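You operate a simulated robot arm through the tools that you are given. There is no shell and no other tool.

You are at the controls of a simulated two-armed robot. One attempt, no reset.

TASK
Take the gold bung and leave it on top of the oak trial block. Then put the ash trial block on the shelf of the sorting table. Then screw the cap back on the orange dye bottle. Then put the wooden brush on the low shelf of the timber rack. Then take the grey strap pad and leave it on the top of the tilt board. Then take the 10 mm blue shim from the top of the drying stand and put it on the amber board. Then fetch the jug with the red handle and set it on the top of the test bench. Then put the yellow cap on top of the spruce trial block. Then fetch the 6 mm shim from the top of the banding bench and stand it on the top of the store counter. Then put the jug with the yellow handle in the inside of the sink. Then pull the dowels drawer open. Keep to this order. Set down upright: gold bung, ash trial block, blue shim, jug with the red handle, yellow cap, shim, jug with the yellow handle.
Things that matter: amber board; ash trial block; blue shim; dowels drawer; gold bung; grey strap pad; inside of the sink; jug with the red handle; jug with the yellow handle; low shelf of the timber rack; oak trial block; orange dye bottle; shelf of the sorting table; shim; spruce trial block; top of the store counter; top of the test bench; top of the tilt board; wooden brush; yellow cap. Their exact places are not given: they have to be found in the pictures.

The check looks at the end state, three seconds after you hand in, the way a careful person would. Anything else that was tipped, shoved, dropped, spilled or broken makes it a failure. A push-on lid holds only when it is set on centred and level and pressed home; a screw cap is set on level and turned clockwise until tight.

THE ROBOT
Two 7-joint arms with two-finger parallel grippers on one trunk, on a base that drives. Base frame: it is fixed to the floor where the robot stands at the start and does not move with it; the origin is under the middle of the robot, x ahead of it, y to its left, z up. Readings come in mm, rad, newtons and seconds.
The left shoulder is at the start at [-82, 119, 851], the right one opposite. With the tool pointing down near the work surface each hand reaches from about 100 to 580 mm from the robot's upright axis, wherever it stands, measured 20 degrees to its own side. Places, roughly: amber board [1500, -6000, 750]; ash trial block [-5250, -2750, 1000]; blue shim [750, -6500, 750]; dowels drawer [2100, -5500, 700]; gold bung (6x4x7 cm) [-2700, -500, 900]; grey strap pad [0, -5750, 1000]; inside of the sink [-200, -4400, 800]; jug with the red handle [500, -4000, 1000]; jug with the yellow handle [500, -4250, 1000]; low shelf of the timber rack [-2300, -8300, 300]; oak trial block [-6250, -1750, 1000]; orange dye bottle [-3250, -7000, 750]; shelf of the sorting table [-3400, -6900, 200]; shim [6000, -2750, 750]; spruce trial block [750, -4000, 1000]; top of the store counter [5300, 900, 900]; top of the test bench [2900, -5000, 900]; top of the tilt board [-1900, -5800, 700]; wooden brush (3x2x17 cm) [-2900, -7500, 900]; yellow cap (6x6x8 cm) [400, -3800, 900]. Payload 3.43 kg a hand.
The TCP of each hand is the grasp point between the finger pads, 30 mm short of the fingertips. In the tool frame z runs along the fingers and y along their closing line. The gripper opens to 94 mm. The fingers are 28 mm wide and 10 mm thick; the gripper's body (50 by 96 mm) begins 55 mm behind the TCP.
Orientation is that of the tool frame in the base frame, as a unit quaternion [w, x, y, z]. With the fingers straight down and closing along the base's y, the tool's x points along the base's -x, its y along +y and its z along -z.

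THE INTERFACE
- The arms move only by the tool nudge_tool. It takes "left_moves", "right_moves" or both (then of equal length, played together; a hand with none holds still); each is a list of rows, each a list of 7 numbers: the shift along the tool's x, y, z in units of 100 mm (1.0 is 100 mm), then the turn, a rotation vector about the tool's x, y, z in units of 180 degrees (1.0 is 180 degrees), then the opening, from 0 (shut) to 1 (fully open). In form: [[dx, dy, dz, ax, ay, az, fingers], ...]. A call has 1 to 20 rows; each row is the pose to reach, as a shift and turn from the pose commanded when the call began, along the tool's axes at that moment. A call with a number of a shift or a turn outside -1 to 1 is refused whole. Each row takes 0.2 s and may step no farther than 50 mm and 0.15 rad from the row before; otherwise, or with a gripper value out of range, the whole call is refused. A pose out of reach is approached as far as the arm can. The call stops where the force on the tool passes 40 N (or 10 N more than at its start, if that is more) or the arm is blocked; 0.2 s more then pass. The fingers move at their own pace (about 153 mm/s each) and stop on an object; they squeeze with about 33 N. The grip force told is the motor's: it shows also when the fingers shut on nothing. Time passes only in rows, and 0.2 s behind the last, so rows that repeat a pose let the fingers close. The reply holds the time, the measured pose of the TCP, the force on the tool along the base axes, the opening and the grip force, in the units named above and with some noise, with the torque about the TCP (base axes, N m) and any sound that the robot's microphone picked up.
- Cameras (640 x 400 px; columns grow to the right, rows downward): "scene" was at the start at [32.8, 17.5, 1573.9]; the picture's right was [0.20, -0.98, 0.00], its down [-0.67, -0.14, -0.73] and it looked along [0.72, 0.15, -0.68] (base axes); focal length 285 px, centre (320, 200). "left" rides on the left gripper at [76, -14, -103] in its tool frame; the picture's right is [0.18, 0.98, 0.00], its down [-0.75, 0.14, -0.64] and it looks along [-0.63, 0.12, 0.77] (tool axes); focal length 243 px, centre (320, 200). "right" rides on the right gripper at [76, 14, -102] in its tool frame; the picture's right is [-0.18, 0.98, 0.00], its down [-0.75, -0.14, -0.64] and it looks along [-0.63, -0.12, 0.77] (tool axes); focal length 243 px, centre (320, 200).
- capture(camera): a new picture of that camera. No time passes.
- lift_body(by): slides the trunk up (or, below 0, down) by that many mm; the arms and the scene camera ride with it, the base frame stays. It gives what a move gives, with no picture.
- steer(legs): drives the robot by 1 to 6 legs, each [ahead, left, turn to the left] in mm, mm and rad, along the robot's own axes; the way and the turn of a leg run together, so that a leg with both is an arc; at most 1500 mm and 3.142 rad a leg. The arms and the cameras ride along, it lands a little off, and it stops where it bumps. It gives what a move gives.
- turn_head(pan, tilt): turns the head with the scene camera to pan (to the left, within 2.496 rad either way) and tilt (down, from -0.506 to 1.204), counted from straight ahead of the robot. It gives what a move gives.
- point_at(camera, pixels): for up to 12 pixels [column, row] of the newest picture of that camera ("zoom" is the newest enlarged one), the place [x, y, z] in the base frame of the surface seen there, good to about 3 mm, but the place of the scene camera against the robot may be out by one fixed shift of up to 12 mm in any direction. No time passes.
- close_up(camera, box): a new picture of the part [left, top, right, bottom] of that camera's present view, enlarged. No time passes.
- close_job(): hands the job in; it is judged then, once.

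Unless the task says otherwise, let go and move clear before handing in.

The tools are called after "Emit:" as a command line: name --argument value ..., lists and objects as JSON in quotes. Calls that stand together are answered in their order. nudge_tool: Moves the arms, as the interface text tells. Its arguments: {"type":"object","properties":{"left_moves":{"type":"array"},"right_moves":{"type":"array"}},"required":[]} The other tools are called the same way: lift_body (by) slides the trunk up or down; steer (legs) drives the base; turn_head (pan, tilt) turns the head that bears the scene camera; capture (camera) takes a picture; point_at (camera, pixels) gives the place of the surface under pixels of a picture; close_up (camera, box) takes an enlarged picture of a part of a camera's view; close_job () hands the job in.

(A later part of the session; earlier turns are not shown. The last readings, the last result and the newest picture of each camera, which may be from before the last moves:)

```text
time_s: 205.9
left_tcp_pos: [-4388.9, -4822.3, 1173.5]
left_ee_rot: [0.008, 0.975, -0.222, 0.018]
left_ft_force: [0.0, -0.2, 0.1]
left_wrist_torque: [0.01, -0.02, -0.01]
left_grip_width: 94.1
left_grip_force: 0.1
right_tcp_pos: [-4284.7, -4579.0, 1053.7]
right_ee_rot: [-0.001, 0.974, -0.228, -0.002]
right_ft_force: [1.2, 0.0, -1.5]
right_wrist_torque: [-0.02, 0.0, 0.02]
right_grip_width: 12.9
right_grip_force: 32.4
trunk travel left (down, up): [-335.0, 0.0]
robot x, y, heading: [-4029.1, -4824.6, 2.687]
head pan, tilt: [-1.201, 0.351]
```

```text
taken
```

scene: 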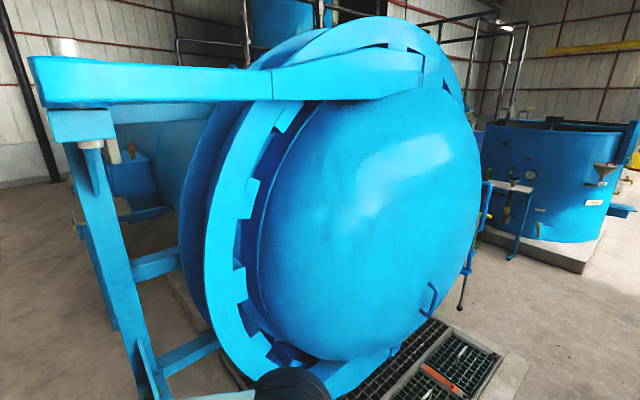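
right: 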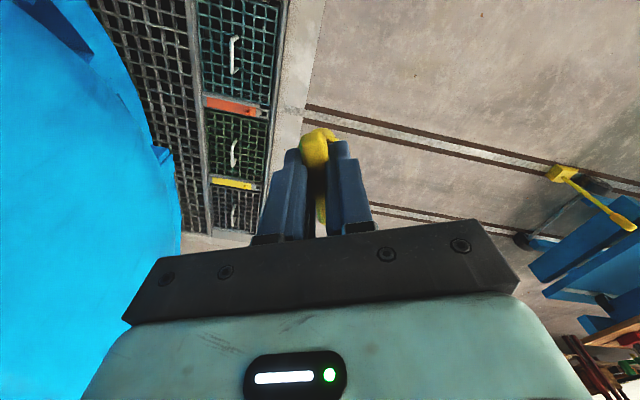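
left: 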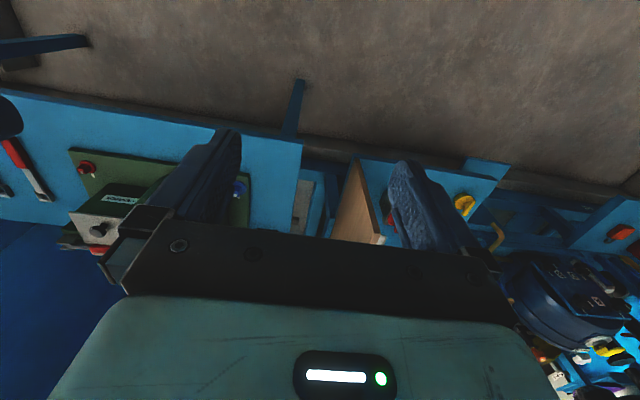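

There's a gap between the timber stacks and the autoclave frame, leading to tables beyond it at (410,170). I'll measure it.

Emit:
turn_head --pan -0.2 --tilt 0.35

Emit:
capture --camera "scene"

Emit:
point_at --camera "scene" --pixels '[[240, 300], [235, 240], [215, 375], [410, 390], [400, 270], [410, 165], [300, 200], [300, 300], [245, 200], [440, 100], [420, 230], [350, 170]]'

Emit:
close_up --camera "scene" --box '[340, 120, 500, 220]'

```text
time_s: 207.1
left_tcp_pos: [-4389.5, -4820.9, 1173.9]
left_ee_rot: [0.007, 0.975, -0.221, 0.017]
left_ft_force: [0.5, 0.8, -0.5]
left_wrist_torque: [0.02, 0.01, 0.0]
left_grip_width: 94.2
left_grip_force: 0.1
right_tcp_pos: [-4284.8, -4579.5, 1053.8]
right_ee_rot: [-0.001, 0.974, -0.228, -0.002]
right_ft_force: [0.4, -0.6, -1.4]
right_wrist_torque: [0.0, 0.0, 0.01]
right_grip_width: 13.0
right_grip_force: 33.5
trunk travel left (down, up): [-335.0, 0.0]
robot x, y, heading: [-4032.7, -4822.3, 2.682]
head pan, tilt: [-0.201, 0.351]
```

```text
taken
```

scene: 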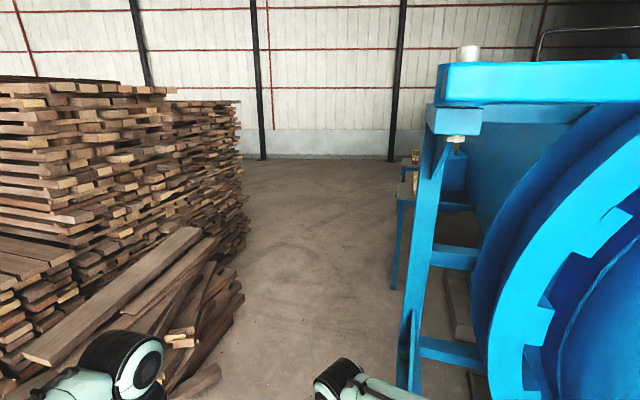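

```text
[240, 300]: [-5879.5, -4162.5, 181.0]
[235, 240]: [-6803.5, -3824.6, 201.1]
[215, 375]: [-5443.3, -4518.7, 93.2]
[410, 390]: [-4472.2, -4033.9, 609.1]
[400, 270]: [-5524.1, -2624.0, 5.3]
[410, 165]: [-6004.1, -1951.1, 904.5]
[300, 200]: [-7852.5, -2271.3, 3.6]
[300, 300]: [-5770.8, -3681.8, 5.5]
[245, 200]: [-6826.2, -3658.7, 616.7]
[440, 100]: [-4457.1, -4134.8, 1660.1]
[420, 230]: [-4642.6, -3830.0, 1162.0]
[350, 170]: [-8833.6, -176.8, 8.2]
```

```text
4.00 times, centred on (420, 170) of scene
```

zoom: 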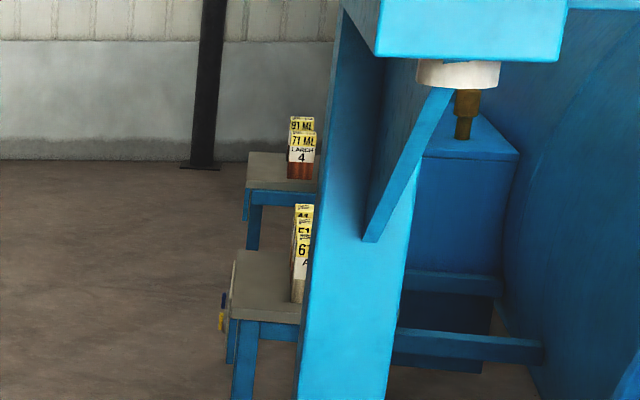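

The trial blocks stand with tags on two tables along the far side of the autoclave, at zoom (300,150) and (300,250). I'll drive through the gap.

Emit:
steer --legs '[[0, 0, -0.076], [1130, 0, 0], [0, 0, -0.42], [1350, 0, 0]]'

Emit:
turn_head --pan -0.8 --tilt 0.5

Emit:
capture --camera "scene"

Emit:
turn_head --pan 0.0 --tilt 0.4

Emit:
capture --camera "scene"

```text
time_s: 221.0
left_tcp_pos: [-6088.8, -2954.0, 1173.9]
left_ee_rot: [0.012, 0.887, -0.461, 0.016]
left_ft_force: [0.9, -0.2, 0.1]
left_wrist_torque: [0.01, -0.01, 0.0]
left_grip_width: 94.2
left_grip_force: 0.1
right_tcp_pos: [-5880.2, -2792.6, 1054.7]
right_ee_rot: [-0.002, 0.884, -0.467, -0.001]
right_ft_force: [-0.8, -0.5, -1.7]
right_wrist_torque: [-0.01, -0.01, 0.01]
right_grip_width: 13.1
right_grip_force: 32.6
trunk travel left (down, up): [-335.0, 0.0]
robot x, y, heading: [-5780.3, -3131.4, 2.17]
head pan, tilt: [-0.201, 0.351]
```

```text
time_s: 222.0
left_tcp_pos: [-6090.1, -2953.4, 1175.1]
left_ee_rot: [0.012, 0.887, -0.461, 0.015]
left_ft_force: [0.0, 0.4, 0.0]
left_wrist_torque: [0.0, -0.02, 0.01]
left_grip_width: 94.1
left_grip_force: 0.0
right_tcp_pos: [-5878.7, -2792.1, 1053.4]
right_ee_rot: [-0.001, 0.885, -0.466, -0.002]
right_ft_force: [-1.0, 0.1, 0.1]
right_wrist_torque: [0.0, -0.01, 0.01]
right_grip_width: 12.8
right_grip_force: 33.5
trunk travel left (down, up): [-335.0, 0.0]
robot x, y, heading: [-5782.5, -3131.0, 2.171]
head pan, tilt: [-0.799, 0.499]
```

```text
taken
```

scene: 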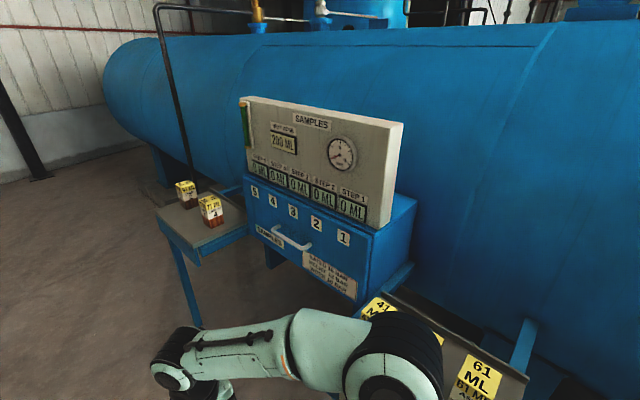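

```text
time_s: 223.2
left_tcp_pos: [-6089.9, -2954.4, 1174.3]
left_ee_rot: [0.012, 0.887, -0.461, 0.016]
left_ft_force: [0.2, 1.1, 1.1]
left_wrist_torque: [-0.02, 0.01, 0.01]
left_grip_width: 93.7
left_grip_force: 0.2
right_tcp_pos: [-5880.5, -2792.5, 1054.3]
right_ee_rot: [-0.002, 0.884, -0.467, -0.002]
right_ft_force: [-0.5, 0.4, -1.2]
right_wrist_torque: [-0.06, -0.02, 0.03]
right_grip_width: 13.1
right_grip_force: 33.1
trunk travel left (down, up): [-335.0, 0.0]
robot x, y, heading: [-5778.9, -3131.0, 2.173]
head pan, tilt: [0.0, 0.4]
```

```text
taken
```

scene: 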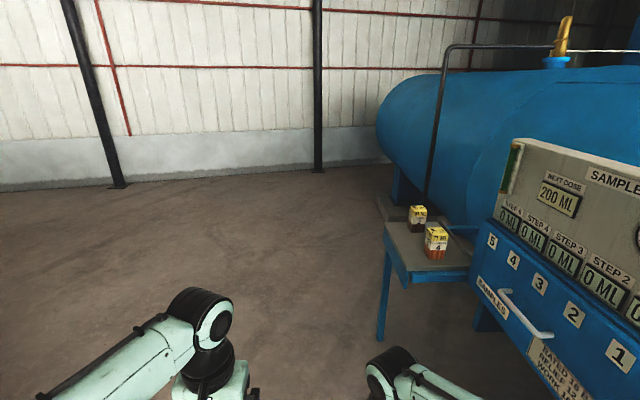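

A SAMPLES cabinet stands between two tables of tagged blocks. I'll read the labels.

Emit:
close_up --camera "scene" --box '[380, 185, 480, 285]'

Emit:
turn_head --pan -1.1 --tilt 0.6

Emit:
close_up --camera "scene" --box '[120, 150, 640, 400]'

```text
4.00 times, centred on (430, 235) of scene
```

zoom: 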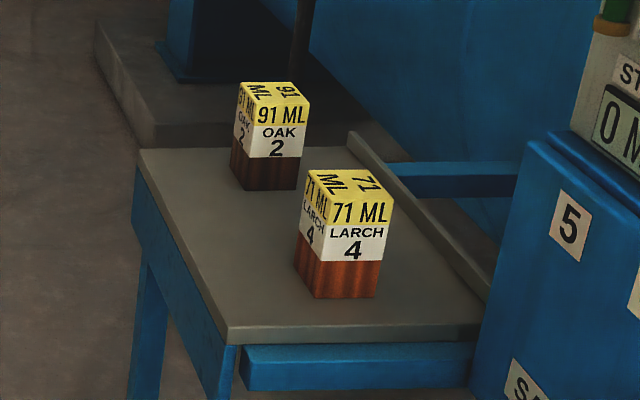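

```text
time_s: 224.5
left_tcp_pos: [-6090.4, -2953.8, 1174.6]
left_ee_rot: [0.012, 0.887, -0.461, 0.015]
left_ft_force: [1.0, -0.7, 0.0]
left_wrist_torque: [0.01, 0.03, 0.02]
left_grip_width: 93.7
left_grip_force: 0.2
right_tcp_pos: [-5879.3, -2793.1, 1055.5]
right_ee_rot: [0.0, 0.885, -0.466, -0.001]
right_ft_force: [-0.3, 0.5, -1.0]
right_wrist_torque: [0.02, -0.01, 0.02]
right_grip_width: 13.1
right_grip_force: 32.9
trunk travel left (down, up): [-335.0, 0.0]
robot x, y, heading: [-5782.7, -3133.4, 2.171]
head pan, tilt: [-1.1, 0.6]
```

```text
1.23 times, centred on (380, 275) of scene
```

zoom: 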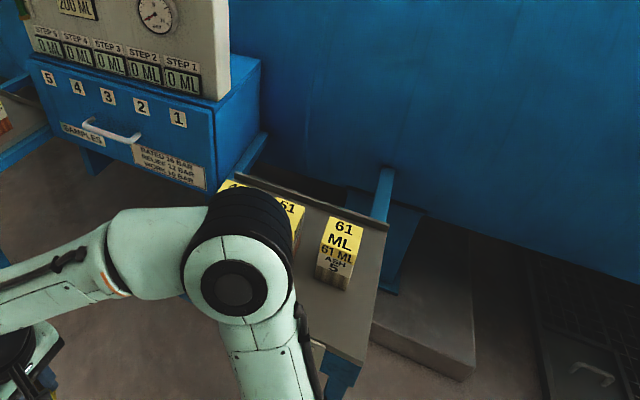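

The oak block is the far one on the left table ("91 ML OAK 2"), and ash is "61 ML ASH 5" on the right table. I'll measure the oak block and table edge.

Emit:
turn_head --pan -0.2 --tilt 0.4

Emit:
capture --camera "scene"

Emit:
close_up --camera "scene" --box '[320, 170, 480, 290]'

```text
time_s: 225.7
left_tcp_pos: [-6088.6, -2953.4, 1175.0]
left_ee_rot: [0.012, 0.887, -0.461, 0.016]
left_ft_force: [-0.3, -0.8, -0.1]
left_wrist_torque: [-0.03, -0.02, 0.05]
left_grip_width: 94.0
left_grip_force: 0.1
right_tcp_pos: [-5878.7, -2792.8, 1055.7]
right_ee_rot: [-0.001, 0.885, -0.466, -0.001]
right_ft_force: [0.5, 1.0, -2.0]
right_wrist_torque: [-0.02, 0.01, -0.01]
right_grip_width: 13.1
right_grip_force: 32.7
trunk travel left (down, up): [-335.0, 0.0]
robot x, y, heading: [-5777.4, -3132.8, 2.172]
head pan, tilt: [-0.201, 0.4]
```

```text
taken
```

scene: 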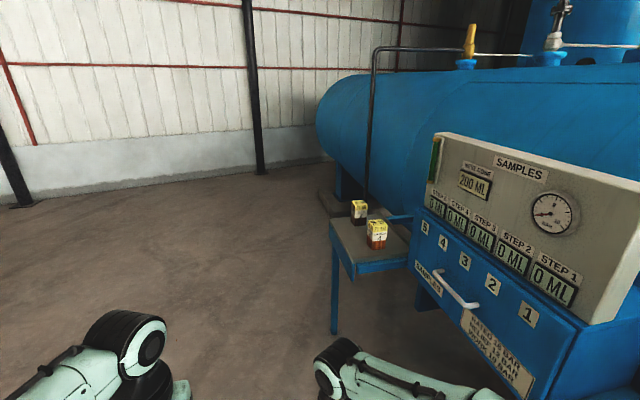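

```text
3.33 times, centred on (400, 230) of scene
```

zoom: 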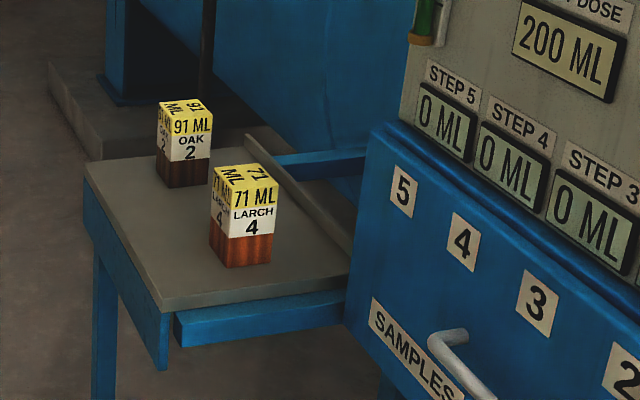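

Emit:
point_at --camera "zoom" --pixels '[[163, 104], [200, 100], [172, 118], [210, 116], [172, 185], [185, 107], [245, 175], [88, 170], [162, 308], [345, 280], [245, 140], [420, 300]]'

```text
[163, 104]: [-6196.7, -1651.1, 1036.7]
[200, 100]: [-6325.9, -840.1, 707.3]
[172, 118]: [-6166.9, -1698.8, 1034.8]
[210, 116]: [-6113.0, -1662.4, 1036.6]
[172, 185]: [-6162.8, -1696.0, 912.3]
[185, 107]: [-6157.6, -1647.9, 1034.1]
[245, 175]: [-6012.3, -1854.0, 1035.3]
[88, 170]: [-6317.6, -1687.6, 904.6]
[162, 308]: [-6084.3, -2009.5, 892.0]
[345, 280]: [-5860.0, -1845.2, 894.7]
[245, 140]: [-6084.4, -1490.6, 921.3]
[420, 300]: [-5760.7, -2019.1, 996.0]
```

The oak block top is centred at about (-6155,-1656) at z≈1036, on a table whose front edge runs (-6318,-1688) to (-6084,-2009). I'll drive to (-6587,-1846) and face at an angle, so the right shoulder is close to the block and can reach high.

Emit:
steer --legs '[[0, 0, -0.04], [1518, 0, 0], [0, 0, -0.8]]'

Emit:
turn_head --pan -0.8 --tilt 0.7

Emit:
capture --camera "scene"

Emit:
capture --camera "right"

```text
refused: 1518 is not a number from -1500 to 1500
```

```text
time_s: 226.7
left_tcp_pos: [-6088.7, -2954.4, 1174.2]
left_ee_rot: [0.012, 0.887, -0.461, 0.016]
left_ft_force: [-0.4, 0.2, -0.2]
left_wrist_torque: [-0.03, 0.02, 0.02]
left_grip_width: 93.7
left_grip_force: 0.0
right_tcp_pos: [-5879.9, -2793.2, 1055.2]
right_ee_rot: [-0.002, 0.885, -0.466, -0.002]
right_ft_force: [0.1, 0.5, -1.2]
right_wrist_torque: [0.03, -0.02, -0.02]
right_grip_width: 13.3
right_grip_force: 33.1
trunk travel left (down, up): [-335.0, 0.0]
robot x, y, heading: [-5780.0, -3132.0, 2.171]
head pan, tilt: [-0.799, 0.7]
```

```text
taken
```

scene: 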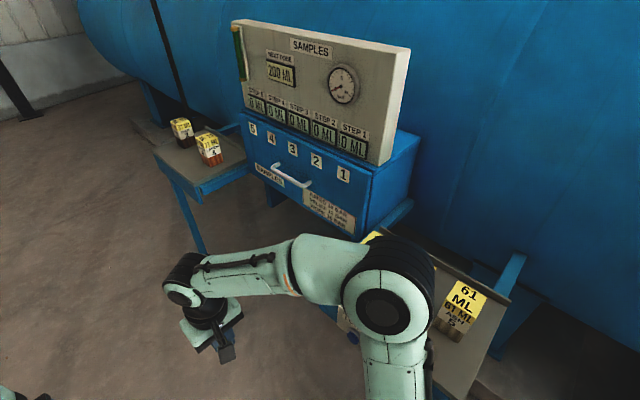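

```text
taken
```

right: 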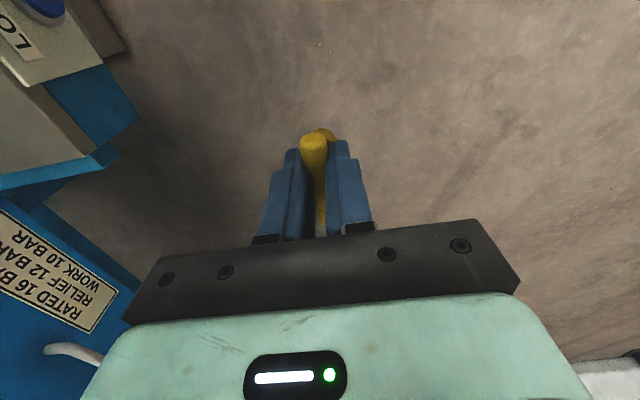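

Emit:
steer --legs '[[0, 0, -0.04], [760, 0, 0], [758, 0, 0], [0, 0, -0.8]]'

Emit:
turn_head --pan -0.8 --tilt 0.75

Emit:
capture --camera "scene"

Emit:
capture --camera "right"

```text
time_s: 236.9
left_tcp_pos: [-6666.0, -1498.0, 1174.8]
left_ee_rot: [-0.017, -0.627, 0.779, -0.01]
left_ft_force: [0.0, 0.2, -0.4]
left_wrist_torque: [0.0, 0.01, 0.01]
left_grip_width: 94.0
left_grip_force: 0.0
right_tcp_pos: [-6405.7, -1544.7, 1055.2]
right_ee_rot: [0.002, -0.623, 0.783, 0.001]
right_ft_force: [-0.2, 0.0, 0.0]
right_wrist_torque: [-0.02, 0.03, 0.0]
right_grip_width: 13.3
right_grip_force: 32.9
trunk travel left (down, up): [-335.0, 0.0]
robot x, y, heading: [-6586.9, -1846.5, 1.341]
head pan, tilt: [-0.799, 0.7]
```

```text
time_s: 237.6
left_tcp_pos: [-6666.9, -1499.3, 1174.3]
left_ee_rot: [-0.017, -0.626, 0.779, -0.009]
left_ft_force: [0.2, 0.2, 0.7]
left_wrist_torque: [-0.03, -0.04, 0.0]
left_grip_width: 93.9
left_grip_force: 0.0
right_tcp_pos: [-6405.4, -1544.6, 1054.2]
right_ee_rot: [0.002, -0.623, 0.782, 0.001]
right_ft_force: [0.6, 0.7, -1.4]
right_wrist_torque: [0.0, 0.0, 0.03]
right_grip_width: 13.3
right_grip_force: 33.1
trunk travel left (down, up): [-335.0, 0.0]
robot x, y, heading: [-6587.7, -1848.7, 1.347]
head pan, tilt: [-0.799, 0.75]
```

```text
taken
```

scene: 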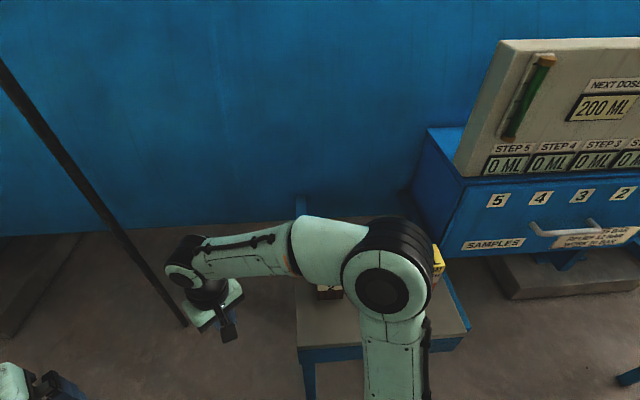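

```text
taken
```

right: 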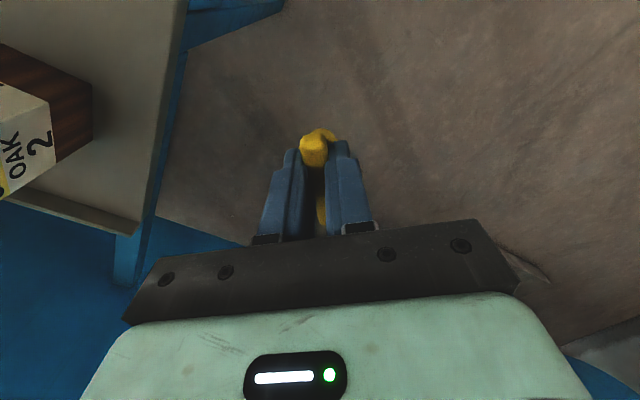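

I'll raise the hand well above the block (bung bottom must clear 1036), move partway right, then look again.

Emit:
nudge_tool --right_moves '[[0, 0, -0.4, 0, 0, 0, 0], [0, 0, -0.8, 0, 0, 0, 0], [0, 0, -1.0, 0, 0, 0, 0], [0.1, -0.4, -1.0, 0, 0, 0, 0], [0.2, -0.8, -1.0, 0, 0, 0, 0]]'

Emit:
capture --camera "right"

Emit:
capture --camera "scene"

```text
time_s: 238.8
left_tcp_pos: [-6666.2, -1500.0, 1175.6]
left_ee_rot: [-0.017, -0.627, 0.779, -0.01]
left_ft_force: [0.4, -0.7, -0.5]
left_wrist_torque: [0.02, -0.02, 0.02]
left_grip_width: 94.0
left_grip_force: 0.1
right_tcp_pos: [-6332.4, -1582.0, 1153.5]
right_ee_rot: [0.002, -0.623, 0.782, 0.001]
right_ft_force: [0.5, 1.4, 0.1]
right_wrist_torque: [0.03, 0.0, 0.01]
right_grip_width: 12.9
right_grip_force: 32.9
trunk travel left (down, up): [-335.0, 0.0]
robot x, y, heading: [-6586.8, -1845.1, 1.343]
head pan, tilt: [-0.799, 0.75]
```

```text
taken
```

right: 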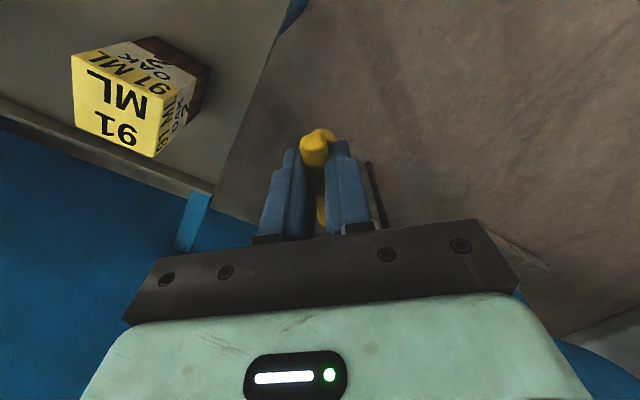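

```text
taken
```

scene: 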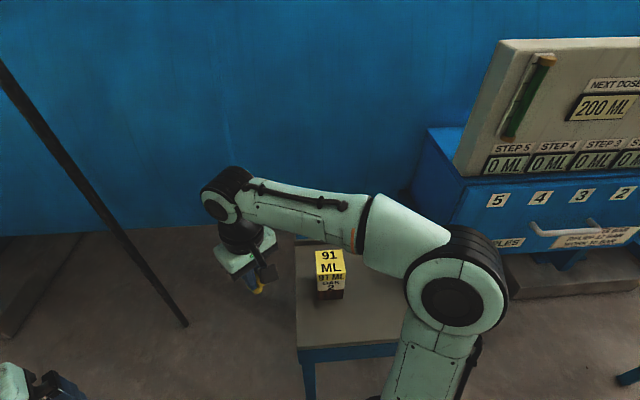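

Emit:
point_at --camera "right" --pixels '[[73, 58], [160, 98], [150, 153], [79, 122], [115, 105], [314, 145], [316, 200]]'

Emit:
close_up --camera "scene" --box '[200, 220, 360, 320]'

```text
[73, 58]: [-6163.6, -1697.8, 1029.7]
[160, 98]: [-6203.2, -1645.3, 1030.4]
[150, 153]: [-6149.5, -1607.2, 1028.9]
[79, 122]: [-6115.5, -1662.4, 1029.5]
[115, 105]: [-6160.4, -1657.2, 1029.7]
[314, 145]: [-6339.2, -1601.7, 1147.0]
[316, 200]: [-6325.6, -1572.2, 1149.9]
```

```text
4.00 times, centred on (280, 270) of scene
```

zoom: 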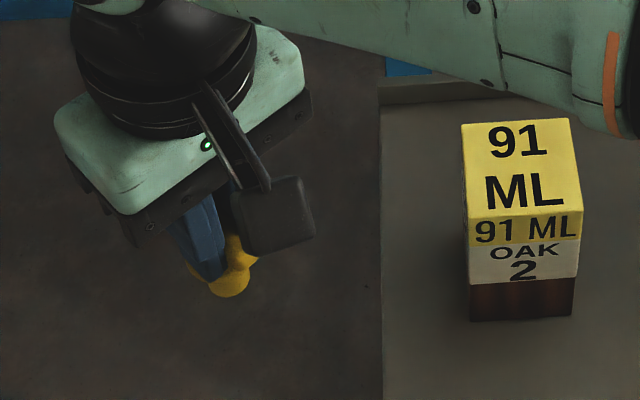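

The block top is at z≈1029.5, centred (-6158,-1653). The bung's bottom hangs about 73 mm below the TCP, so contact should come at TCP ≈1102. I'll move over the block.

Emit:
nudge_tool --right_moves '[[0.06, -0.45, 0, 0, 0, 0, 0], [0.12, -0.9, 0, 0, 0, 0, 0]]'

Emit:
nudge_tool --right_moves '[[0.08, -0.4, 0, 0, 0, 0, 0], [0.16, -0.8, 0, 0, 0, 0, 0], [0.18, -0.96, 0, 0, 0, 0, 0]]'

Emit:
capture --camera "right"

Emit:
close_up --camera "scene" --box '[200, 160, 440, 310]'

```text
time_s: 239.4
left_tcp_pos: [-6665.3, -1499.2, 1174.4]
left_ee_rot: [-0.018, -0.627, 0.779, -0.01]
left_ft_force: [-0.9, -0.2, -1.0]
left_wrist_torque: [0.02, 0.03, -0.01]
left_grip_width: 93.9
left_grip_force: 0.1
right_tcp_pos: [-6246.7, -1614.0, 1156.3]
right_ee_rot: [0.002, -0.624, 0.782, 0.001]
right_ft_force: [0.5, -0.1, -1.5]
right_wrist_torque: [-0.01, -0.01, 0.03]
right_grip_width: 13.1
right_grip_force: 33.0
trunk travel left (down, up): [-335.0, 0.0]
robot x, y, heading: [-6588.3, -1849.3, 1.347]
head pan, tilt: [-0.799, 0.75]
```

```text
time_s: 240.2
left_tcp_pos: [-6665.7, -1499.2, 1176.5]
left_ee_rot: [-0.017, -0.627, 0.779, -0.01]
left_ft_force: [-0.1, 0.6, 0.0]
left_wrist_torque: [-0.02, -0.02, 0.0]
left_grip_width: 94.2
left_grip_force: 0.0
right_tcp_pos: [-6157.4, -1653.1, 1155.4]
right_ee_rot: [0.002, -0.624, 0.782, 0.001]
right_ft_force: [-0.1, 0.1, 0.0]
right_wrist_torque: [-0.03, 0.0, -0.01]
right_grip_width: 13.1
right_grip_force: 33.0
trunk travel left (down, up): [-335.0, 0.0]
robot x, y, heading: [-6584.6, -1847.6, 1.349]
head pan, tilt: [-0.799, 0.75]
```

```text
taken
```

right: 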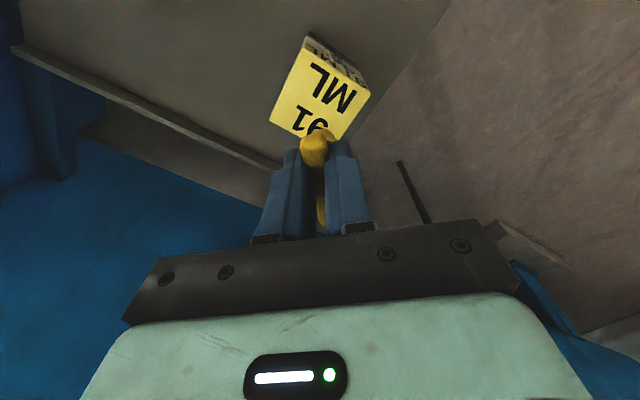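

```text
2.67 times, centred on (320, 235) of scene
```

zoom: 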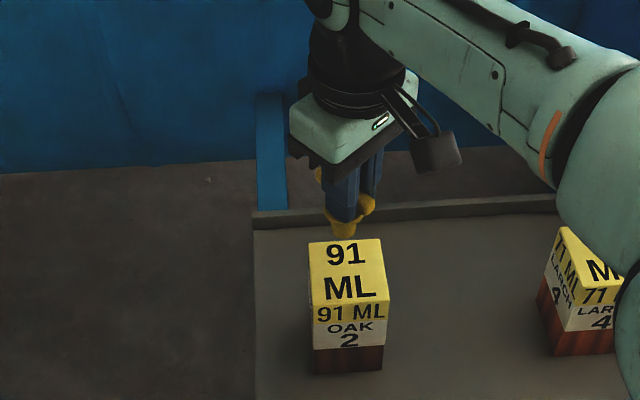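

I'm over the block. I'll lower to just above contact, then in small steps with force checks.

Emit:
nudge_tool --right_moves '[[0, 0, 0.2, 0, 0, 0, 0], [0, 0, 0.4, 0, 0, 0, 0], [0, 0, 0.48, 0, 0, 0, 0]]'

Emit:
close_up --camera "scene" --box '[260, 200, 380, 300]'

Emit:
nudge_tool --right_moves '[[0, 0, 0.02, 0, 0, 0, 0], [0, 0, 0.04, 0, 0, 0, 0]]'

```text
time_s: 241.0
left_tcp_pos: [-6666.4, -1498.5, 1175.8]
left_ee_rot: [-0.017, -0.627, 0.779, -0.009]
left_ft_force: [-0.6, -0.2, 0.5]
left_wrist_torque: [0.01, 0.04, -0.02]
left_grip_width: 94.1
left_grip_force: 0.0
right_tcp_pos: [-6156.9, -1653.2, 1107.2]
right_ee_rot: [0.002, -0.622, 0.783, 0.001]
right_ft_force: [0.2, 0.8, 0.3]
right_wrist_torque: [0.0, -0.01, 0.01]
right_grip_width: 12.8
right_grip_force: 32.4
trunk travel left (down, up): [-335.0, 0.0]
robot x, y, heading: [-6585.6, -1848.2, 1.34]
head pan, tilt: [-0.799, 0.75]
```

```text
4.00 times, centred on (320, 250) of scene
```

zoom: 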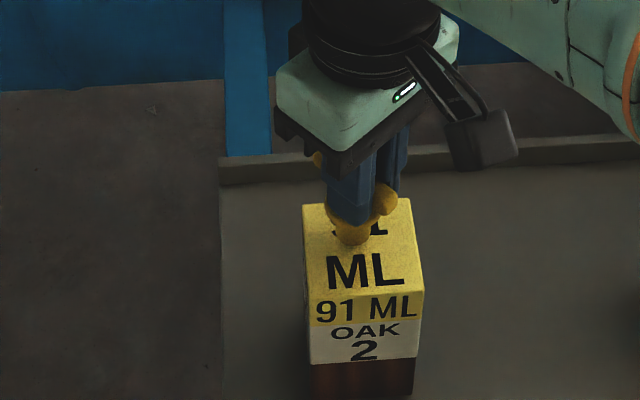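

```text
time_s: 241.6
left_tcp_pos: [-6665.7, -1498.5, 1174.9]
left_ee_rot: [-0.017, -0.627, 0.779, -0.009]
left_ft_force: [0.3, 0.0, 0.0]
left_wrist_torque: [0.01, 0.01, 0.02]
left_grip_width: 94.0
left_grip_force: 0.1
right_tcp_pos: [-6155.9, -1652.1, 1103.8]
right_ee_rot: [0.002, -0.623, 0.783, 0.0]
right_ft_force: [-0.3, -0.8, -0.7]
right_wrist_torque: [-0.02, 0.0, -0.01]
right_grip_width: 12.8
right_grip_force: 32.3
trunk travel left (down, up): [-335.0, 0.0]
robot x, y, heading: [-6584.1, -1845.7, 1.347]
head pan, tilt: [-0.799, 0.75]
```

Emit:
nudge_tool --right_moves '[[0, 0, 0.02, 0, 0, 0, 0], [0, 0, 0.03, 0, 0, 0, 0]]'

Emit:
close_up --camera "scene" --box '[290, 220, 370, 280]'

```text
time_s: 242.2
left_tcp_pos: [-6665.6, -1499.8, 1175.5]
left_ee_rot: [-0.017, -0.627, 0.779, -0.009]
left_ft_force: [-0.3, 0.5, -0.2]
left_wrist_torque: [-0.01, 0.03, -0.05]
left_grip_width: 94.4
left_grip_force: 0.1
right_tcp_pos: [-6157.3, -1652.2, 1099.3]
right_ee_rot: [0.003, -0.622, 0.783, 0.0]
right_ft_force: [-0.9, -0.2, -0.8]
right_wrist_torque: [-0.03, 0.0, 0.02]
right_grip_width: 13.4
right_grip_force: 33.3
trunk travel left (down, up): [-335.0, 0.0]
robot x, y, heading: [-6585.6, -1848.4, 1.341]
head pan, tilt: [-0.799, 0.75]
```

```text
6.67 times, centred on (330, 250) of scene
```

zoom: 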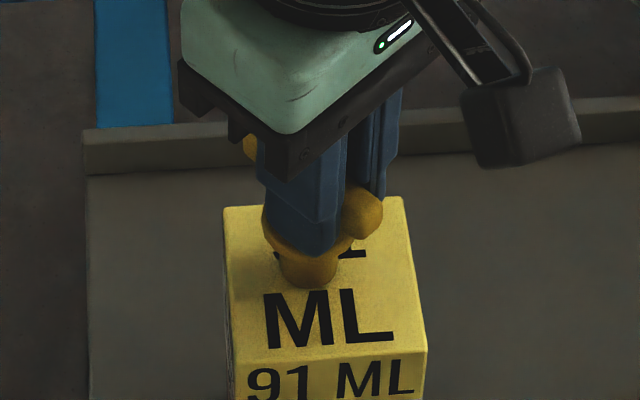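

Emit:
nudge_tool --right_moves '[[0, 0, 0.02, 0, 0, 0, 0], [0, 0, 0.03, 0, 0, 0, 0]]'

Emit:
nudge_tool --right_moves '[[0, 0, 0.02, 0, 0, 0, 0], [0, 0, 0.02, 0, 0, 0, 0]]'

Emit:
close_up --camera "scene" --box '[290, 220, 370, 280]'

```text
time_s: 242.8
left_tcp_pos: [-6666.8, -1497.9, 1174.8]
left_ee_rot: [-0.017, -0.627, 0.779, -0.009]
left_ft_force: [0.0, 0.7, 0.1]
left_wrist_torque: [-0.02, 0.01, 0.0]
left_grip_width: 94.0
left_grip_force: 0.1
right_tcp_pos: [-6156.8, -1653.5, 1097.6]
right_ee_rot: [0.005, -0.623, 0.782, 0.002]
right_ft_force: [1.4, -0.7, 11.8]
right_wrist_torque: [-0.04, -0.02, -0.02]
right_grip_width: 13.1
right_grip_force: 33.1
trunk travel left (down, up): [-335.0, 0.0]
robot x, y, heading: [-6582.6, -1844.6, 1.341]
head pan, tilt: [-0.799, 0.75]
```

```text
time_s: 243.4
left_tcp_pos: [-6666.1, -1500.9, 1175.2]
left_ee_rot: [-0.017, -0.627, 0.779, -0.008]
left_ft_force: [-0.2, 0.5, -0.1]
left_wrist_torque: [0.02, 0.01, 0.01]
left_grip_width: 94.0
left_grip_force: 0.0
right_tcp_pos: [-6158.0, -1653.4, 1098.0]
right_ee_rot: [0.006, -0.622, 0.783, 0.002]
right_ft_force: [3.8, -1.9, 35.4]
right_wrist_torque: [0.08, -0.18, -0.05]
right_grip_width: 13.5
right_grip_force: 33.3
trunk travel left (down, up): [-335.0, 0.0]
robot x, y, heading: [-6583.7, -1845.3, 1.341]
head pan, tilt: [-0.799, 0.75]
```

```text
6.67 times, centred on (330, 250) of scene
```

zoom: 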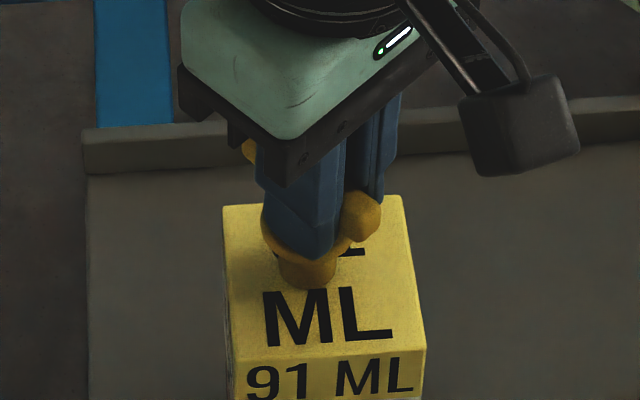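

Contact at 1098. I'll ease off the press by 3 mm of command, then open the fingers and rise straight up.

Emit:
nudge_tool --right_moves '[[0, 0, -0.03, 0, 0, 0, 0], [0, 0, -0.03, 0, 0, 0, 0]]'

Emit:
nudge_tool --right_moves '[[0, 0, 0, 0, 0, 0, 0.25], [0, 0, 0, 0, 0, 0, 0.5], [0, 0, 0, 0, 0, 0, 0.5], [0, 0, -0.3, 0, 0, 0, 0.5], [0, 0, -0.7, 0, 0, 0, 0.6], [0, 0, -0.9, 0, 0, 0, 0.6]]'

Emit:
close_up --camera "scene" --box '[260, 200, 380, 300]'

Emit:
capture --camera "right"

```text
time_s: 244.0
left_tcp_pos: [-6666.5, -1499.7, 1174.7]
left_ee_rot: [-0.017, -0.628, 0.778, -0.01]
left_ft_force: [-0.3, 0.2, -0.4]
left_wrist_torque: [0.0, -0.02, -0.04]
left_grip_width: 93.6
left_grip_force: 0.0
right_tcp_pos: [-6157.5, -1651.9, 1098.7]
right_ee_rot: [0.003, -0.623, 0.782, 0.0]
right_ft_force: [4.3, 3.4, 15.7]
right_wrist_torque: [0.34, -0.2, -0.01]
right_grip_width: 13.1
right_grip_force: 32.6
trunk travel left (down, up): [-335.0, 0.0]
robot x, y, heading: [-6588.0, -1846.7, 1.346]
head pan, tilt: [-0.799, 0.75]
```

```text
time_s: 245.4
left_tcp_pos: [-6666.5, -1499.2, 1176.4]
left_ee_rot: [-0.016, -0.627, 0.779, -0.009]
left_ft_force: [0.0, 0.0, 0.9]
left_wrist_torque: [0.0, -0.02, 0.0]
left_grip_width: 94.0
left_grip_force: 0.1
right_tcp_pos: [-6158.6, -1652.9, 1186.9]
right_ee_rot: [0.002, -0.623, 0.782, 0.001]
right_ft_force: [0.1, -0.7, -0.4]
right_wrist_torque: [-0.01, 0.02, 0.01]
right_grip_width: 56.3
right_grip_force: 0.1
trunk travel left (down, up): [-335.0, 0.0]
robot x, y, heading: [-6585.6, -1843.5, 1.348]
head pan, tilt: [-0.799, 0.75]
```

```text
4.00 times, centred on (320, 250) of scene
```

zoom: 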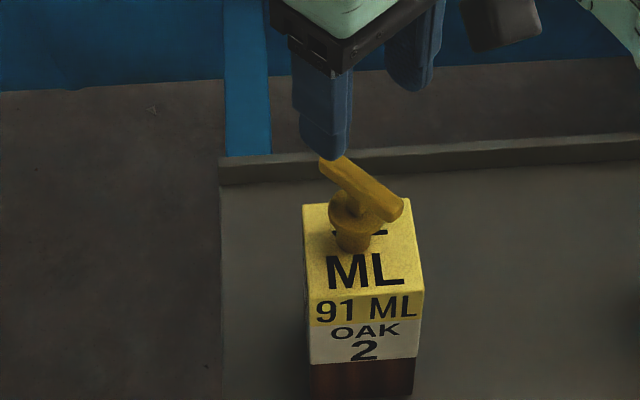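

```text
taken
```

right: 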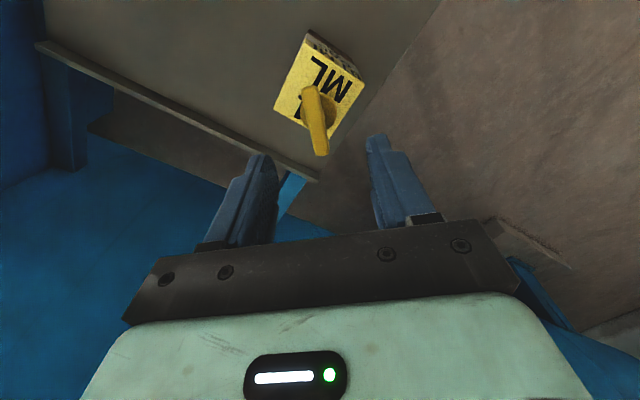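

The bung stands upright on the oak block. I'll draw the hand back left and then head for the ash block.

Emit:
nudge_tool --right_moves '[[-0.05, 0.4, 0, 0, 0, 0, 0.6], [-0.1, 0.8, 0, 0, 0, 0, 0.6], [-0.1, 1.0, 0, 0, 0, 0, 0.6]]'

Emit:
nudge_tool --right_moves '[[-0.1, 0.4, 0, 0, 0, 0, 1], [-0.2, 0.8, 0, 0, 0, 0, 1], [-0.3, 1.0, 0.3, 0, 0, 0, 1], [-0.3, 1.0, 0.6, 0, 0, 0, 1]]'

Emit:
nudge_tool --right_moves '[[0, 0.4, 0.1, 0, 0, 0, 1], [0, 0.68, 0.3, 0, 0, 0, 1], [0, 0.68, 0.5, 0, 0, 0, 1]]'

Emit:
turn_head --pan -1.5 --tilt 0.6

Emit:
capture --camera "scene"

```text
time_s: 246.2
left_tcp_pos: [-6667.4, -1499.1, 1173.7]
left_ee_rot: [-0.016, -0.628, 0.778, -0.01]
left_ft_force: [-0.2, 0.4, 0.6]
left_wrist_torque: [0.05, 0.02, -0.01]
left_grip_width: 93.9
left_grip_force: 0.2
right_tcp_pos: [-6252.3, -1622.7, 1186.3]
right_ee_rot: [0.002, -0.623, 0.782, 0.0]
right_ft_force: [0.8, 0.5, -0.6]
right_wrist_torque: [0.03, 0.0, 0.0]
right_grip_width: 56.4
right_grip_force: 0.1
trunk travel left (down, up): [-335.0, 0.0]
robot x, y, heading: [-6586.8, -1846.8, 1.344]
head pan, tilt: [-0.799, 0.75]
```

```text
time_s: 247.2
left_tcp_pos: [-6665.7, -1499.0, 1174.3]
left_ee_rot: [-0.016, -0.627, 0.779, -0.009]
left_ft_force: [-0.2, -0.2, 0.4]
left_wrist_torque: [-0.02, 0.01, 0.03]
left_grip_width: 94.0
left_grip_force: 0.1
right_tcp_pos: [-6342.7, -1568.3, 1127.7]
right_ee_rot: [0.003, -0.623, 0.782, 0.001]
right_ft_force: [0.4, 0.0, 0.3]
right_wrist_torque: [0.01, -0.03, 0.03]
right_grip_width: 93.9
right_grip_force: 0.1
trunk travel left (down, up): [-335.0, 0.0]
robot x, y, heading: [-6587.8, -1849.4, 1.341]
head pan, tilt: [-0.799, 0.75]
```

```text
time_s: 248.0
left_tcp_pos: [-6665.5, -1498.5, 1174.1]
left_ee_rot: [-0.017, -0.627, 0.779, -0.009]
left_ft_force: [-0.2, 0.1, 0.0]
left_wrist_torque: [0.02, 0.0, 0.0]
left_grip_width: 94.0
left_grip_force: 0.1
right_tcp_pos: [-6408.8, -1552.9, 1077.5]
right_ee_rot: [0.003, -0.623, 0.783, 0.001]
right_ft_force: [0.5, -0.5, -0.3]
right_wrist_torque: [0.02, -0.01, 0.02]
right_grip_width: 94.0
right_grip_force: 0.0
trunk travel left (down, up): [-335.0, 0.0]
robot x, y, heading: [-6589.7, -1846.2, 1.349]
head pan, tilt: [-0.799, 0.75]
```

```text
time_s: 249.0
left_tcp_pos: [-6666.1, -1499.5, 1175.5]
left_ee_rot: [-0.017, -0.627, 0.779, -0.009]
left_ft_force: [0.4, -0.2, -0.1]
left_wrist_torque: [-0.01, 0.01, 0.01]
left_grip_width: 94.0
left_grip_force: 0.0
right_tcp_pos: [-6409.4, -1552.6, 1077.6]
right_ee_rot: [0.002, -0.622, 0.783, 0.0]
right_ft_force: [-1.1, -0.3, 0.4]
right_wrist_torque: [0.0, 0.02, -0.02]
right_grip_width: 93.9
right_grip_force: 0.2
trunk travel left (down, up): [-335.0, 0.0]
robot x, y, heading: [-6588.2, -1848.8, 1.34]
head pan, tilt: [-1.499, 0.6]
```

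```text
taken
```

scene: 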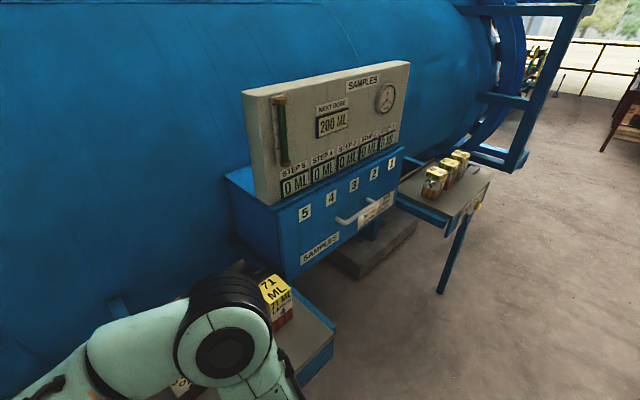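

Emit:
close_up --camera "scene" --box '[380, 120, 520, 220]'

Emit:
point_at --camera "zoom" --pixels '[[250, 230], [320, 200], [370, 155], [375, 170], [365, 150], [280, 395], [460, 270], [240, 250], [310, 215], [505, 230], [90, 330]]'

```text
4.00 times, centred on (450, 170) of scene
```

zoom: 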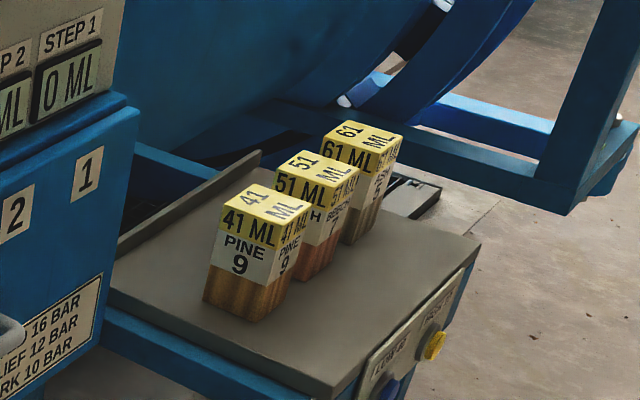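

```text
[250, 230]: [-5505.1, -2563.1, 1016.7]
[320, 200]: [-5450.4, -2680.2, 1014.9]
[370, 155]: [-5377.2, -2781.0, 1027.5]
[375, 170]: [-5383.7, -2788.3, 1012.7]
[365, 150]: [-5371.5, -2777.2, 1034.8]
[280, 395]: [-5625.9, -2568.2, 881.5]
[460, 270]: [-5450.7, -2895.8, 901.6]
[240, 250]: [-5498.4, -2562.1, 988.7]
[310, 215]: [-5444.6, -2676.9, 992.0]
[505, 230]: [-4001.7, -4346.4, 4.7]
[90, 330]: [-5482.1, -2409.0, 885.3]
```

The right table's blocks from near to far are PINE 9, (51), and ASH (61) at about (-5375,-2775). I'll first step away from the oak table, square up, then sidestep along to the ash block.

Emit:
steer --legs '[[0, 250, 0], [0, 0, -0.717], [0, -1400, 0]]'

Emit:
turn_head --pan -0.3 --tilt 0.7

Emit:
capture --camera "scene"

```text
time_s: 265.7
left_tcp_pos: [-5847.4, -2592.5, 1174.0]
left_ee_rot: [-0.019, -0.317, 0.948, -0.003]
left_ft_force: [0.8, 0.1, 0.3]
left_wrist_torque: [-0.01, 0.0, 0.03]
left_grip_width: 94.0
left_grip_force: 0.1
right_tcp_pos: [-5686.8, -2799.9, 1078.0]
right_ee_rot: [0.003, -0.311, 0.95, 0.0]
right_ft_force: [0.2, 0.9, 0.1]
right_wrist_torque: [-0.02, 0.0, 0.03]
right_grip_width: 93.8
right_grip_force: 0.2
trunk travel left (down, up): [-335.0, 0.0]
robot x, y, heading: [-6011.8, -2902.1, 0.631]
head pan, tilt: [-1.499, 0.6]
```

```text
time_s: 267.1
left_tcp_pos: [-5846.5, -2590.3, 1175.1]
left_ee_rot: [-0.019, -0.317, 0.948, -0.003]
left_ft_force: [0.6, 0.0, -1.2]
left_wrist_torque: [0.03, 0.01, -0.04]
left_grip_width: 94.2
left_grip_force: 0.1
right_tcp_pos: [-5687.0, -2799.2, 1076.6]
right_ee_rot: [0.003, -0.311, 0.95, 0.001]
right_ft_force: [-0.5, 0.8, 0.3]
right_wrist_torque: [-0.03, -0.01, -0.01]
right_grip_width: 94.1
right_grip_force: 0.2
trunk travel left (down, up): [-335.0, 0.0]
robot x, y, heading: [-6012.2, -2910.2, 0.629]
head pan, tilt: [-0.3, 0.7]
```

```text
taken
```

scene: 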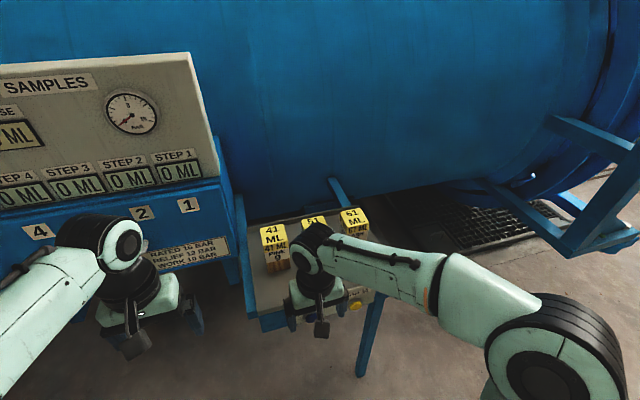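

Emit:
steer --legs '[[0, -151, 0], [146, 0, 0]]'

Emit:
capture --camera "right"

```text
time_s: 270.0
left_tcp_pos: [-5641.8, -2624.7, 1174.3]
left_ee_rot: [-0.019, -0.317, 0.948, -0.003]
left_ft_force: [-0.3, 0.8, -0.4]
left_wrist_torque: [0.01, 0.03, 0.02]
left_grip_width: 94.2
left_grip_force: 0.1
right_tcp_pos: [-5482.3, -2833.3, 1078.3]
right_ee_rot: [0.002, -0.312, 0.95, 0.0]
right_ft_force: [0.4, 0.6, 0.7]
right_wrist_torque: [-0.01, 0.0, 0.02]
right_grip_width: 93.9
right_grip_force: 0.1
trunk travel left (down, up): [-335.0, 0.0]
robot x, y, heading: [-5805.0, -2941.0, 0.631]
head pan, tilt: [-0.3, 0.7]
```

```text
taken
```

right: 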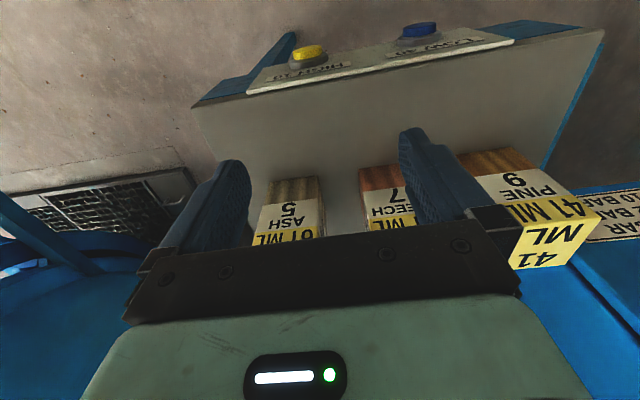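

Emit:
point_at --camera "right" --pixels '[[265, 210], [315, 208], [262, 235], [312, 232], [270, 185], [312, 182], [290, 220], [371, 200], [385, 190], [286, 175]]'

Emit:
capture --camera "scene"

Emit:
close_up --camera "scene" --box '[220, 160, 440, 300]'

```text
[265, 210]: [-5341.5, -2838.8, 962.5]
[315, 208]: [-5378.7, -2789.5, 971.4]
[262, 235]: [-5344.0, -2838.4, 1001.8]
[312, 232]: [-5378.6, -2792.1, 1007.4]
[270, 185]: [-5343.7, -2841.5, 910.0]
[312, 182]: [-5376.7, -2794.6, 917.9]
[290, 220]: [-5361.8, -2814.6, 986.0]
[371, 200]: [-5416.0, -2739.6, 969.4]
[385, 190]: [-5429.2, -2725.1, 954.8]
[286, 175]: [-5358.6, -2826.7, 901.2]
```

```text
taken
```

scene: 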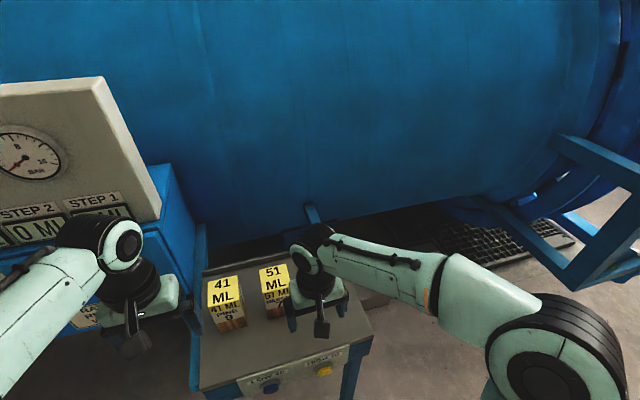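

```text
2.86 times, centred on (330, 230) of scene
```

zoom: 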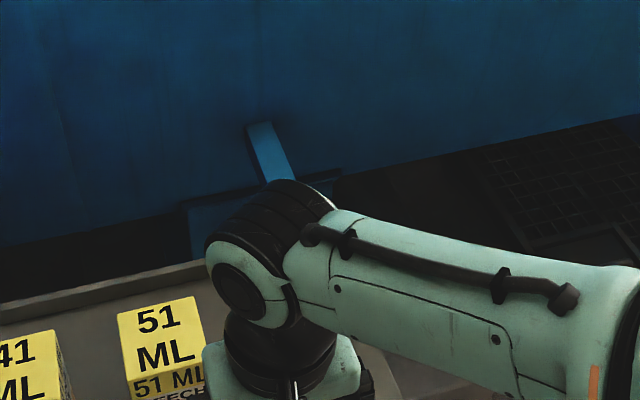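

The ash block's front face centre is (-5361.5,-2815), so its centre is about (-5335.5,-2795.5), aligned with the hand. I'll rise slightly, move over it, and check.

Emit:
nudge_tool --right_moves '[[0, 0, -0.2, 0, 0, 0, 1], [-0.4, -0.2, -0.2, 0, 0, 0, 1], [-0.75, -0.4, -0.2, 0, 0, 0, 1], [-1.0, -0.565, -0.2, 0, 0, 0, 1]]'

Emit:
capture --camera "right"

```text
time_s: 271.0
left_tcp_pos: [-5641.4, -2625.7, 1175.6]
left_ee_rot: [-0.019, -0.317, 0.948, -0.003]
left_ft_force: [-0.7, -0.4, 0.4]
left_wrist_torque: [0.02, 0.03, 0.0]
left_grip_width: 94.2
left_grip_force: 0.1
right_tcp_pos: [-5366.1, -2819.6, 1095.7]
right_ee_rot: [0.002, -0.312, 0.95, 0.0]
right_ft_force: [-0.1, 0.5, -0.5]
right_wrist_torque: [-0.02, 0.03, 0.0]
right_grip_width: 93.9
right_grip_force: 0.1
trunk travel left (down, up): [-335.0, 0.0]
robot x, y, heading: [-5804.8, -2936.4, 0.632]
head pan, tilt: [-0.3, 0.7]
```

```text
taken
```

right: 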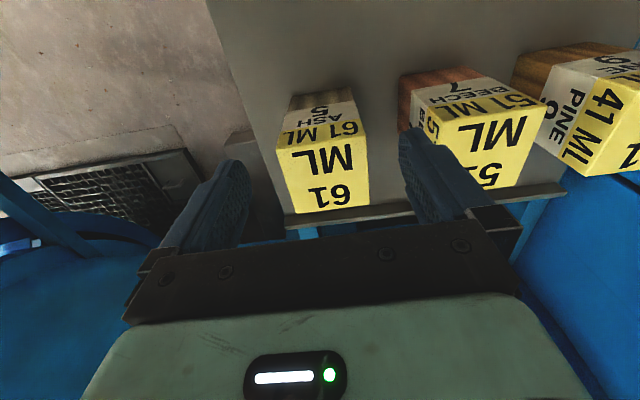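

Emit:
point_at --camera "right" --pixels '[[282, 150], [361, 138], [366, 203], [291, 211], [323, 175], [445, 150]]'

```text
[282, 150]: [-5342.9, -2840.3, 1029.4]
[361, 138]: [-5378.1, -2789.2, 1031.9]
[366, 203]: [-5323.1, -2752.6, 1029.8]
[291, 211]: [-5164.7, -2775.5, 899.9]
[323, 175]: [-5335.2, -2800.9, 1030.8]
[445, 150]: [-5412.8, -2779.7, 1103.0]
```

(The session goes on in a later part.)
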